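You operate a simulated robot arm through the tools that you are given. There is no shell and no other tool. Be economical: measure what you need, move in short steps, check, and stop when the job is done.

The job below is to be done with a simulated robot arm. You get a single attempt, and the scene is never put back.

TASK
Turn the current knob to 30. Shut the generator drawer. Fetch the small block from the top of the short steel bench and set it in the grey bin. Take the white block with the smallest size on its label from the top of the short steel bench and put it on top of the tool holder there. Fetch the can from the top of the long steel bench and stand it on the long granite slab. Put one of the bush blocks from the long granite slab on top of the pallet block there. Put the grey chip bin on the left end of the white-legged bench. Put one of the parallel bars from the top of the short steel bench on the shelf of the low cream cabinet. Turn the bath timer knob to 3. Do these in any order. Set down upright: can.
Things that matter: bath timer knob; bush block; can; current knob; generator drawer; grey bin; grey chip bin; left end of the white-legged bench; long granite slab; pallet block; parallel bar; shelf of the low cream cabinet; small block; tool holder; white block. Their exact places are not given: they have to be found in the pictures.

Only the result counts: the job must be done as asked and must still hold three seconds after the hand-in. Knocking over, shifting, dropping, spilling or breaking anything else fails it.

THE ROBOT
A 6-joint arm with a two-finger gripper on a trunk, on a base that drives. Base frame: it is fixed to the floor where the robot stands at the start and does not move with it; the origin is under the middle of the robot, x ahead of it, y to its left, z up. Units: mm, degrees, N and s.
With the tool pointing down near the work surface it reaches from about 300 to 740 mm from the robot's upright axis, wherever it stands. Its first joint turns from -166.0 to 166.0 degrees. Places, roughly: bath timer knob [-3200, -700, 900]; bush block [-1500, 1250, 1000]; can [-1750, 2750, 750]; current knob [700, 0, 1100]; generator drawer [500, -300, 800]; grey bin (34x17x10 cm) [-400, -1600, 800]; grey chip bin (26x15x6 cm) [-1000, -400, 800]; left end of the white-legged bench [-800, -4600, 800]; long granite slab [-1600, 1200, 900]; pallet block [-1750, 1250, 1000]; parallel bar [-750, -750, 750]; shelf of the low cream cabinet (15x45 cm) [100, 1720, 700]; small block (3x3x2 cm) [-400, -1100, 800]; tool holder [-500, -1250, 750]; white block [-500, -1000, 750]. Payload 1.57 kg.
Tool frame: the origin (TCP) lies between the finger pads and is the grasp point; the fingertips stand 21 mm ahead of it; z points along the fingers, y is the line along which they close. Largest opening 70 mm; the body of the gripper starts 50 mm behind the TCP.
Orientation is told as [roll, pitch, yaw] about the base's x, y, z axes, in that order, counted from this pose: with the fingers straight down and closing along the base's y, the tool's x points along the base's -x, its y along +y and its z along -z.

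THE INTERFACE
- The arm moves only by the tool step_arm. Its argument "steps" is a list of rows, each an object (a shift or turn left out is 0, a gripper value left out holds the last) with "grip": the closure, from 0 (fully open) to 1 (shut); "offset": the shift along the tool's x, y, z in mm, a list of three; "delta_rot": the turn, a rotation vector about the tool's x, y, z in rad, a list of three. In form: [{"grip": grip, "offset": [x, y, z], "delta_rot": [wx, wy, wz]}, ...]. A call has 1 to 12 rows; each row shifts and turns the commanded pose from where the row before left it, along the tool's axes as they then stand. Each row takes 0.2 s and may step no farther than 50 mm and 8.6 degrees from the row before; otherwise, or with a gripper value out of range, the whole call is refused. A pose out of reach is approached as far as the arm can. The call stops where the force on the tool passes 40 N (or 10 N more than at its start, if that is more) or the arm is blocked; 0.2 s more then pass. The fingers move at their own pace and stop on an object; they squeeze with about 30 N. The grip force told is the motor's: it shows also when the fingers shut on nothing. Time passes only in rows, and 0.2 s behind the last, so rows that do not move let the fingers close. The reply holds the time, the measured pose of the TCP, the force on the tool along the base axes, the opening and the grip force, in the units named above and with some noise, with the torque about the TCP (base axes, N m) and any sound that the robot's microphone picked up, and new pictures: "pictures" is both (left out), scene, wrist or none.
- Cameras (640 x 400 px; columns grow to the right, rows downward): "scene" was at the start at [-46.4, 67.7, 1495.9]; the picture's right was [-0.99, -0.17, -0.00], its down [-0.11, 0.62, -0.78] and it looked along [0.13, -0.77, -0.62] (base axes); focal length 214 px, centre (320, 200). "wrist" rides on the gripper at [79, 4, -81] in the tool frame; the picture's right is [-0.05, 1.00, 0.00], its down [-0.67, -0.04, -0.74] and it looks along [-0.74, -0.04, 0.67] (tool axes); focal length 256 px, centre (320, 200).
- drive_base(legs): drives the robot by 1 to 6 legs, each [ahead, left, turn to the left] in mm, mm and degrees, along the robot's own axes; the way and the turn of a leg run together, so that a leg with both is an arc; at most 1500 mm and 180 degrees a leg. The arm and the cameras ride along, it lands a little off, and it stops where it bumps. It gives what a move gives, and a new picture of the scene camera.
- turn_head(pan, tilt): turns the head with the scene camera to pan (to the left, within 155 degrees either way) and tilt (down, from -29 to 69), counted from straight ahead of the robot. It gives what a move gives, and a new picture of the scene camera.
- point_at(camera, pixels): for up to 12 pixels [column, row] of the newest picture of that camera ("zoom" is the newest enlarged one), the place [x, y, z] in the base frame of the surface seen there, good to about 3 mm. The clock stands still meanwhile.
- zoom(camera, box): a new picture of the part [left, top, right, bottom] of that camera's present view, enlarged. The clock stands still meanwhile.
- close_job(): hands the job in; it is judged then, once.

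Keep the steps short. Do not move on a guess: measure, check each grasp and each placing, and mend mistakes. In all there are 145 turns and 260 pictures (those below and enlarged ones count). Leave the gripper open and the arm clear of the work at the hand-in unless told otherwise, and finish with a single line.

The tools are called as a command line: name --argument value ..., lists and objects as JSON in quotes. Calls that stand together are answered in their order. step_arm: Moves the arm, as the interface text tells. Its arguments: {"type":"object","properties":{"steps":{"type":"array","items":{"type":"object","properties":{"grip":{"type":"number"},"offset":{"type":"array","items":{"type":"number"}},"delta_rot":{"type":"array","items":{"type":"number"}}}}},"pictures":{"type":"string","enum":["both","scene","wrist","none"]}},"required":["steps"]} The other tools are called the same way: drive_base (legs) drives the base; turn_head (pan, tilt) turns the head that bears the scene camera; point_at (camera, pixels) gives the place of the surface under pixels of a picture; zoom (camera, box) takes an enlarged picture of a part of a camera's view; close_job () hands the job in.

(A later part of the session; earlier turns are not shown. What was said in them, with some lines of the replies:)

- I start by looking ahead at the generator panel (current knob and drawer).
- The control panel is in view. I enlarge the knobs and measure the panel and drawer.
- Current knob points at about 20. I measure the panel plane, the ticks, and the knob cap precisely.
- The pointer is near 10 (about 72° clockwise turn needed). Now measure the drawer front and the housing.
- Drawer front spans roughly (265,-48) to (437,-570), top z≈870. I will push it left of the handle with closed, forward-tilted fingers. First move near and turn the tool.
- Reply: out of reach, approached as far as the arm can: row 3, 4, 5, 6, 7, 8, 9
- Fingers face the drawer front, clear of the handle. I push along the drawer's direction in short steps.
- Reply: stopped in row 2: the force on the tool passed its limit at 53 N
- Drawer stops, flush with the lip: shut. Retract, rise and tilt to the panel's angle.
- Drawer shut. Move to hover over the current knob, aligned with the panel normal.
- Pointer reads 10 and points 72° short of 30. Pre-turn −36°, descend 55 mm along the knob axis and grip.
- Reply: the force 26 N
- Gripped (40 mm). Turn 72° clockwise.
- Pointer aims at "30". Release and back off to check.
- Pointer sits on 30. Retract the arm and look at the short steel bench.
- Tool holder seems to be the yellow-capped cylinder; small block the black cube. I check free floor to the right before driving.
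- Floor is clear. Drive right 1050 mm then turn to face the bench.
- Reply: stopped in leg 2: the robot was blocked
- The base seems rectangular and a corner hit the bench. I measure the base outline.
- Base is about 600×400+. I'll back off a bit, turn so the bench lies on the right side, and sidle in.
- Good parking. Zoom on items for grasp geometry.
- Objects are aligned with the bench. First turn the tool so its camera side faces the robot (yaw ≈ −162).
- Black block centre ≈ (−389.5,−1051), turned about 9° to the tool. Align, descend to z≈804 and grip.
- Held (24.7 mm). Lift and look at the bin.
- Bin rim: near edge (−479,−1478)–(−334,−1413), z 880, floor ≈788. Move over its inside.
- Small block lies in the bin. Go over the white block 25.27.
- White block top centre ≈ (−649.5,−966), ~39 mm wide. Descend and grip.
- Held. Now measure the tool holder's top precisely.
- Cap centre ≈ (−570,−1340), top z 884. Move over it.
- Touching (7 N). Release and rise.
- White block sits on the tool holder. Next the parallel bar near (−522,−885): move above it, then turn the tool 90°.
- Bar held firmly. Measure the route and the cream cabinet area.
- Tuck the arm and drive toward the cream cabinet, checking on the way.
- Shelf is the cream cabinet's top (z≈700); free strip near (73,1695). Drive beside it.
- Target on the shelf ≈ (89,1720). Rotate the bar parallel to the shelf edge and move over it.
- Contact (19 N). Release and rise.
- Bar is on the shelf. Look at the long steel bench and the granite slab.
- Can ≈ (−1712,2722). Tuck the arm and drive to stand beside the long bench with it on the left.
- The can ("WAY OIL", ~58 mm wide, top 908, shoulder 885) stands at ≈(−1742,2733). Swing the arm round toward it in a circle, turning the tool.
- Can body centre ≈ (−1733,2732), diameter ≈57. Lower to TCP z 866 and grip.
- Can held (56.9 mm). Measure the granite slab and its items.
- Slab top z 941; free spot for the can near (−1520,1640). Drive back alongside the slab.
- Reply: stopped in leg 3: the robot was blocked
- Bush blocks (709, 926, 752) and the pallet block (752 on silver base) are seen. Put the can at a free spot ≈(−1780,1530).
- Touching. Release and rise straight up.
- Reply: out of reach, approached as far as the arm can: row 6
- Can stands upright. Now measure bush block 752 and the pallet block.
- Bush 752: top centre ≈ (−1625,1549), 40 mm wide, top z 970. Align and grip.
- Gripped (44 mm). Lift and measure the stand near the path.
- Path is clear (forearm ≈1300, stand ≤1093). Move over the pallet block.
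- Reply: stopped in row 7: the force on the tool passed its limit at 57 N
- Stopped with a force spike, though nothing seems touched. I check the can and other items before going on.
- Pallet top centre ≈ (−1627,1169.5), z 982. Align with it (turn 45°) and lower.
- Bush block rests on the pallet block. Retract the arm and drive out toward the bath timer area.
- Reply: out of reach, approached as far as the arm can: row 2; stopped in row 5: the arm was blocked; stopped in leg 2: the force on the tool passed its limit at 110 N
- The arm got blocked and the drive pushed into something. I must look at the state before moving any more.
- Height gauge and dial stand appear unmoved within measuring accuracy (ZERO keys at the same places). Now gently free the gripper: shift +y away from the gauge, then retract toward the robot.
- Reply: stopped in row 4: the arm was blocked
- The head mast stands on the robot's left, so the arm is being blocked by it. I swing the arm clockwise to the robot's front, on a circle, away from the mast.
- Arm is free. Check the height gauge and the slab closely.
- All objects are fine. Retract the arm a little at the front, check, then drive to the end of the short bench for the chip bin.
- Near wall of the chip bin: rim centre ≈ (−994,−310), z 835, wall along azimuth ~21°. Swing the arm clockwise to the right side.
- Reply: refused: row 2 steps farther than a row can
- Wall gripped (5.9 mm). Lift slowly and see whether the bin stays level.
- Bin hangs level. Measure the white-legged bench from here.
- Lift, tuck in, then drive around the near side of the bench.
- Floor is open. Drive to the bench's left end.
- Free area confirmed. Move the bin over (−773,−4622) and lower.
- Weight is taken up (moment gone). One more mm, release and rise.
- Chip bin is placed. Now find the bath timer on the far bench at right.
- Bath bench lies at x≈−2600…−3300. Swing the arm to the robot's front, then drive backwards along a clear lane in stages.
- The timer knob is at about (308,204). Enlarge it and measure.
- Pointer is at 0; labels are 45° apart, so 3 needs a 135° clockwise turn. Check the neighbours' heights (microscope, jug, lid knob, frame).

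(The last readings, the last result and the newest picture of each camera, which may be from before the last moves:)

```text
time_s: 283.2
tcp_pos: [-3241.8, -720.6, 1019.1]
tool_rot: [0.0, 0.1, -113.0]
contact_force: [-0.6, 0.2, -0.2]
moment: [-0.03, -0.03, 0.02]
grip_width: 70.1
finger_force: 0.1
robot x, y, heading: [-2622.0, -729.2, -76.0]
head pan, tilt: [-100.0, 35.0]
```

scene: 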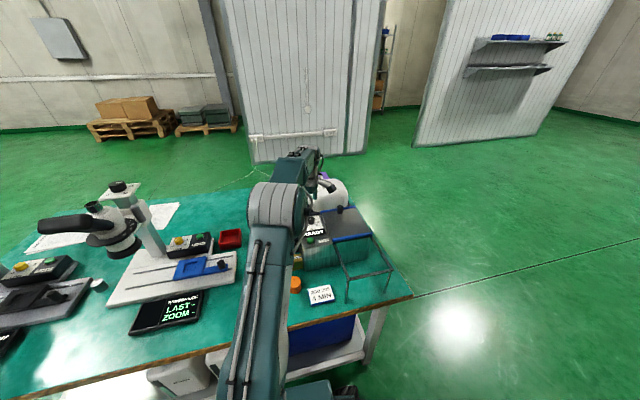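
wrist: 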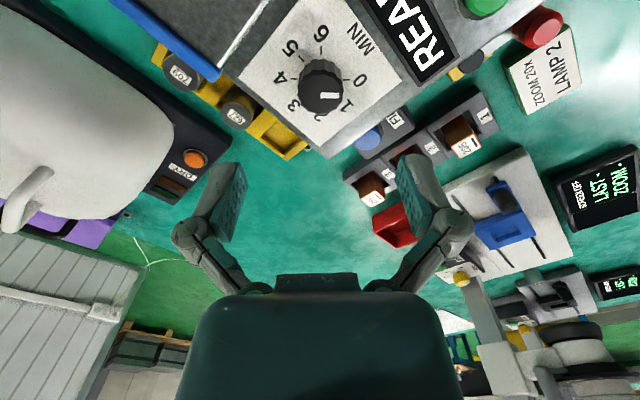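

zoom --camera "wrist" --box '[260, 30, 400, 140]'

point_at --camera "wrist" --pixels '[[322, 97], [302, 95], [343, 97], [320, 80], [322, 113], [338, 96], [361, 81], [347, 110], [293, 103], [279, 78]]'

```text
3.64 times, centred on (330, 85) of wrist
```

zoom: 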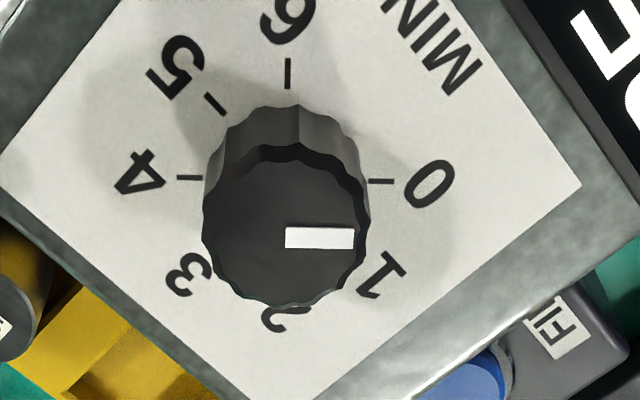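

```text
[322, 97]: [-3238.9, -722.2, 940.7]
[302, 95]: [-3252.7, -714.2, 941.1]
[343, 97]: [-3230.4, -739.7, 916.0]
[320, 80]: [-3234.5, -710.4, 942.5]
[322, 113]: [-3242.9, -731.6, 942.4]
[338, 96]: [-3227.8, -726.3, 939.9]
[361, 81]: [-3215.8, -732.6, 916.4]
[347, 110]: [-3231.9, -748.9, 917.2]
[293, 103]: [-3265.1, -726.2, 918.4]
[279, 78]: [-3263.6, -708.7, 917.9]
```

Pointer exactly at 0. Descend and grip the knob.

step_arm --steps '[{"grip": 0.35, "offset": [0, 0.3, 30]}, {"offset": [0, 0, 30]}, {"offset": [0, 0, 16]}, {"grip": 1}, {"grip": 1}, {"grip": 1}]' --pictures "wrist"

```text
time_s: 284.6
tcp_pos: [-3240.4, -721.9, 943.7]
tool_rot: [-0.1, -0.1, -113.0]
contact_force: [6.9, -4.0, 3.3]
moment: [-0.5, -0.18, -0.02]
grip_width: 29.8
finger_force: 32.3
robot x, y, heading: [-2623.5, -727.2, -76.4]
head pan, tilt: [-100.0, 35.0]
```

wrist: 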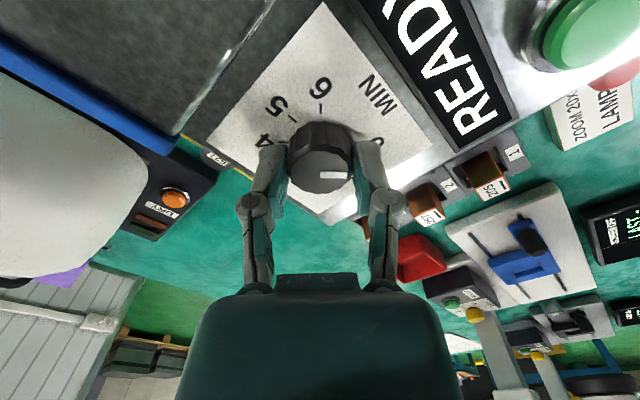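

Gripped (29.8 mm). Turn 135° clockwise in 16 rows.

step_arm --steps '[{"delta_rot": [0, 0, 0.1473]}, {"delta_rot": [0, 0, 0.1473]}, {"delta_rot": [0, 0, 0.1473]}, {"delta_rot": [0, 0, 0.1473]}, {"delta_rot": [0, 0, 0.1473]}, {"delta_rot": [0, 0, 0.1473]}, {"delta_rot": [0, 0, 0.1473]}, {"delta_rot": [0, 0, 0.1473]}]' --pictures "wrist"

step_arm --steps '[{"delta_rot": [0, 0, 0.1473]}, {"delta_rot": [0, 0, 0.1473]}, {"delta_rot": [0, 0, 0.1473]}, {"delta_rot": [0, 0, 0.1473]}, {"delta_rot": [0, 0, 0.1473]}, {"delta_rot": [0, 0, 0.1473]}, {"delta_rot": [0, 0, 0.1473]}, {"delta_rot": [0, 0, 0.1473]}, {}]' --pictures "wrist"

```text
time_s: 286.4
tcp_pos: [-3241.7, -719.8, 942.7]
tool_rot: [-0.1, -0.1, 179.4]
contact_force: [4.9, 2.1, 4.0]
moment: [0.16, -0.9, 0.01]
grip_width: 29.9
finger_force: 31.6
robot x, y, heading: [-2622.5, -727.0, -76.4]
head pan, tilt: [-100.0, 35.0]
```

wrist: 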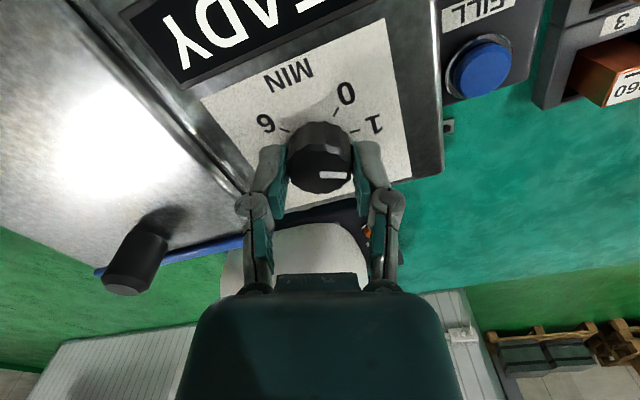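

```text
time_s: 288.4
tcp_pos: [-3239.9, -720.0, 942.3]
tool_rot: [0.0, 0.0, 112.0]
contact_force: [10.6, 19.2, -2.0]
moment: [0.38, -0.15, 0.03]
grip_width: 29.7
finger_force: 32.1
robot x, y, heading: [-2623.8, -728.7, -76.3]
head pan, tilt: [-100.0, 35.0]
```

wrist: 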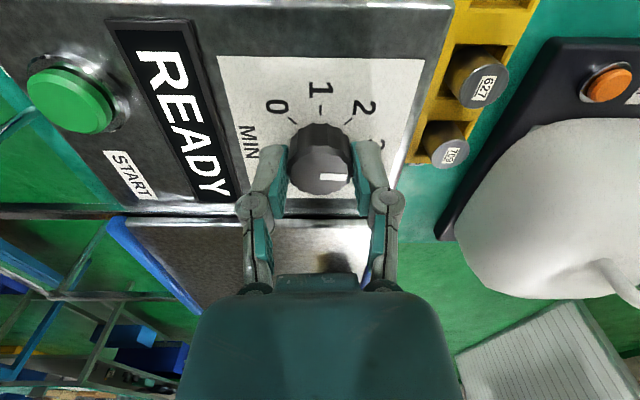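

Pointer now aims at 3. Release, rise and check.

step_arm --steps '[{"grip": 0.35}, {"grip": 0.35}, {"offset": [0, 0, -20]}, {"offset": [0, 0, -30]}, {"offset": [0, 0, -30]}, {"grip": 0}]' --pictures "wrist"

zoom --camera "wrist" --box '[240, 20, 400, 140]'

```text
time_s: 289.8
tcp_pos: [-3242.3, -720.0, 1024.7]
tool_rot: [-0.1, 0.0, 112.1]
contact_force: [0.1, 0.2, 0.2]
moment: [0.01, -0.02, 0.06]
grip_width: 70.0
finger_force: 0.1
robot x, y, heading: [-2620.2, -727.5, -76.2]
head pan, tilt: [-100.0, 35.0]
```

wrist: 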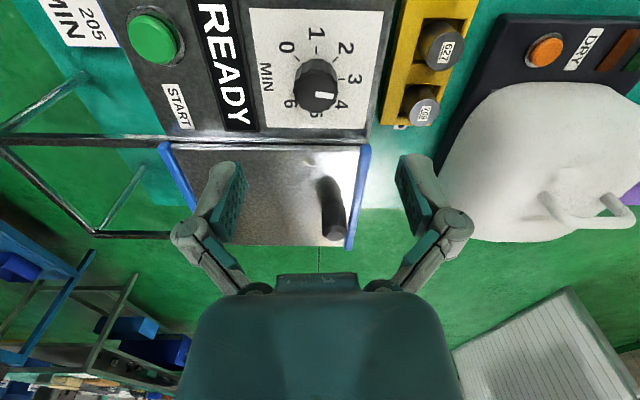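

```text
3.33 times, centred on (320, 80) of wrist
```

zoom: 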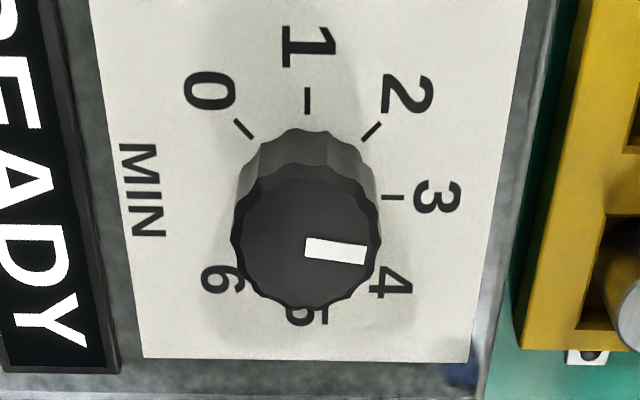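

Pointer is about 8° past 3. Regrip and turn back ~8°.

step_arm --steps '[{"grip": 0.35, "offset": [0, 0, 30]}, {"offset": [0, 0, 30]}, {"offset": [0, 0, 21]}, {"grip": 1}, {"grip": 1}, {"grip": 1}]' --pictures "wrist"

zoom --camera "wrist" --box '[240, 60, 400, 220]'

```text
time_s: 291.2
tcp_pos: [-3239.8, -719.0, 941.6]
tool_rot: [-0.1, -0.1, 112.1]
contact_force: [12.5, 5.4, -0.1]
moment: [0.14, -0.12, -0.05]
grip_width: 29.6
finger_force: 31.7
robot x, y, heading: [-2620.4, -728.1, -76.2]
head pan, tilt: [-100.0, 35.0]
```

wrist: 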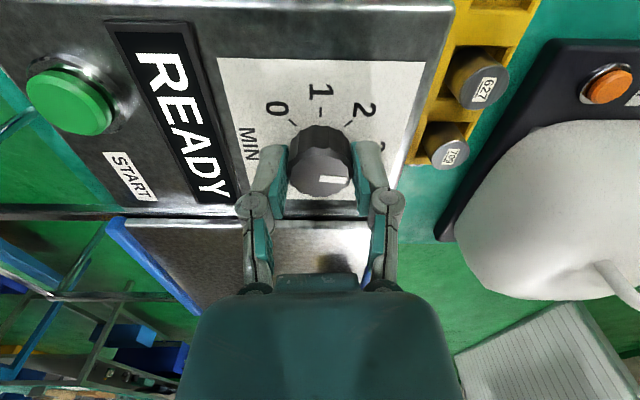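

```text
2.50 times, centred on (320, 140) of wrist
```

zoom: 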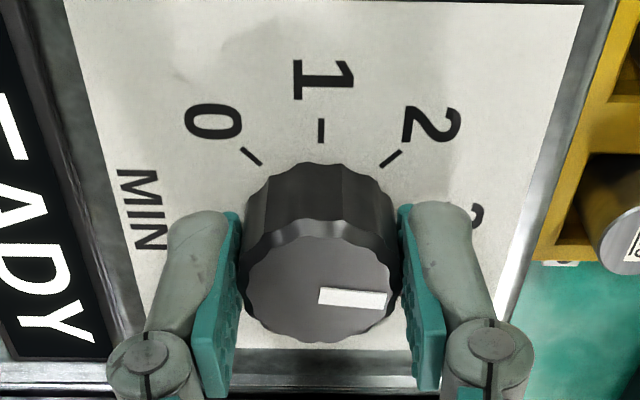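

step_arm --steps '[{"delta_rot": [0, 0, -0.07]}, {"delta_rot": [0, 0, -0.07]}, {}, {"grip": 0.35}, {"grip": 0.35}, {"offset": [0, 0, -20]}, {"offset": [0, 0, -30]}, {"offset": [0, 0, -30]}, {"grip": 0}]' --pictures "wrist"

zoom --camera "wrist" --box '[240, 20, 400, 140]'

```text
time_s: 293.2
tcp_pos: [-3242.1, -719.8, 1023.1]
tool_rot: [0.0, -0.2, 120.0]
contact_force: [-0.4, -1.3, -0.3]
moment: [-0.01, -0.02, -0.01]
grip_width: 70.0
finger_force: 0.0
robot x, y, heading: [-2621.9, -720.1, -76.3]
head pan, tilt: [-100.0, 35.0]
```

wrist: 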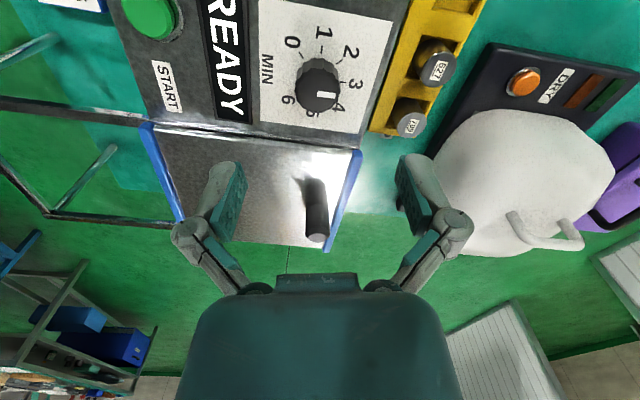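

```text
3.33 times, centred on (320, 80) of wrist
```

zoom: 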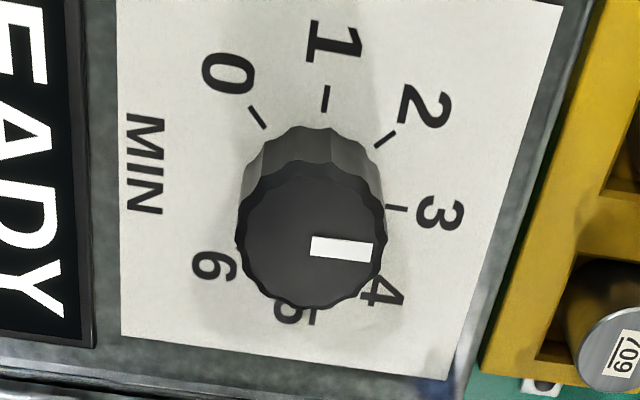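

Pointer sits on 3. Raise and clear the arm, then look back to verify the bar on the shelf and the other placings.

step_arm --steps '[{"offset": [0, 0, -40]}, {"offset": [0, 0, -40]}, {"offset": [0, 0, -40]}, {"offset": [0, -40, 0]}, {"offset": [0, -40, 0]}, {"offset": [0, -40, 0]}]' --pictures "none"

turn_head --pan 118 --tilt 15

```text
time_s: 294.6
tcp_pos: [-3136.2, -660.4, 1141.0]
tool_rot: [0.0, 0.0, 120.1]
contact_force: [-0.4, -0.3, 0.3]
moment: [0.01, -0.01, 0.02]
grip_width: 69.8
finger_force: 0.1
robot x, y, heading: [-2620.5, -728.2, -76.4]
head pan, tilt: [-100.0, 35.0]
```

```text
time_s: 297.8
tcp_pos: [-3138.1, -660.5, 1141.2]
tool_rot: [0.0, -0.2, 120.1]
contact_force: [0.0, 0.3, -0.4]
moment: [0.01, 0.01, 0.02]
grip_width: 69.9
finger_force: 0.0
robot x, y, heading: [-2623.4, -725.8, -76.3]
head pan, tilt: [118.0, 15.0]
```

scene: 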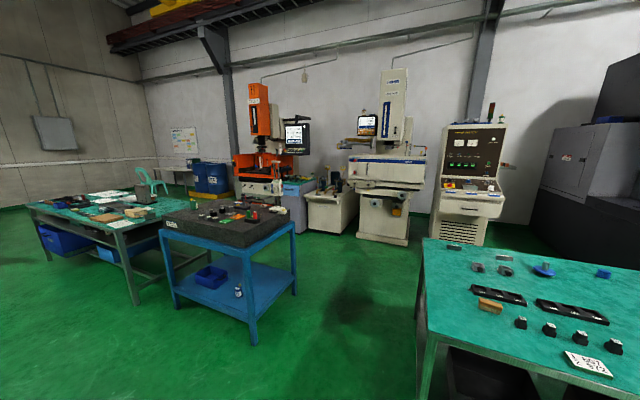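

zoom --camera "scene" --box '[290, 160, 370, 220]'

zoom --camera "scene" --box '[150, 170, 310, 270]'

zoom --camera "scene" --box '[420, 110, 520, 230]'

```text
6.67 times, centred on (330, 190) of scene
```

zoom: 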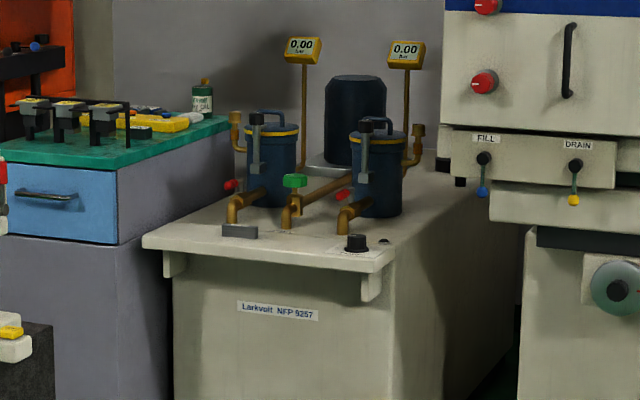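

```text
4.00 times, centred on (230, 220) of scene
```

zoom: 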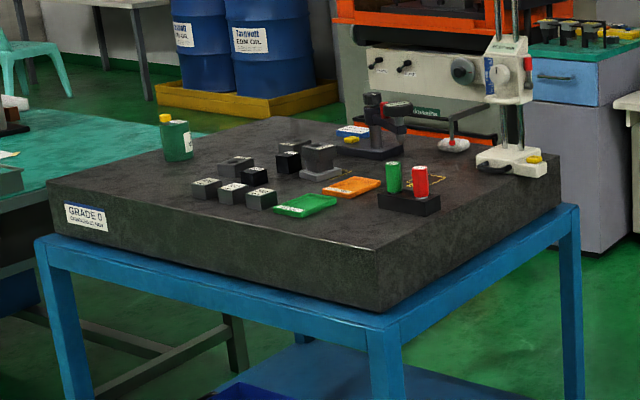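

```text
3.33 times, centred on (470, 170) of scene
```

zoom: 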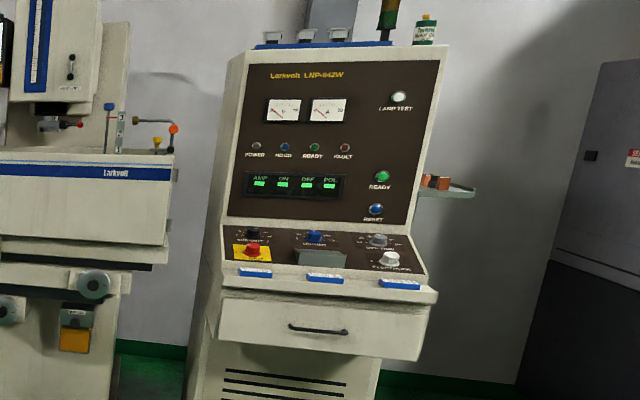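

The bar is on the shelf, the bush block is on the pallet block, the can stands upright and the drawer is shut. The arm is clear and the gripper open, so I hand in.

close_job

```text
The job is handed in.
```

All nine tasks were done and the job is handed in; one drive pushed the gripper into the height gauge on the granite slab (110 N), which stayed upright and, by my measurements, did not shift noticeably.
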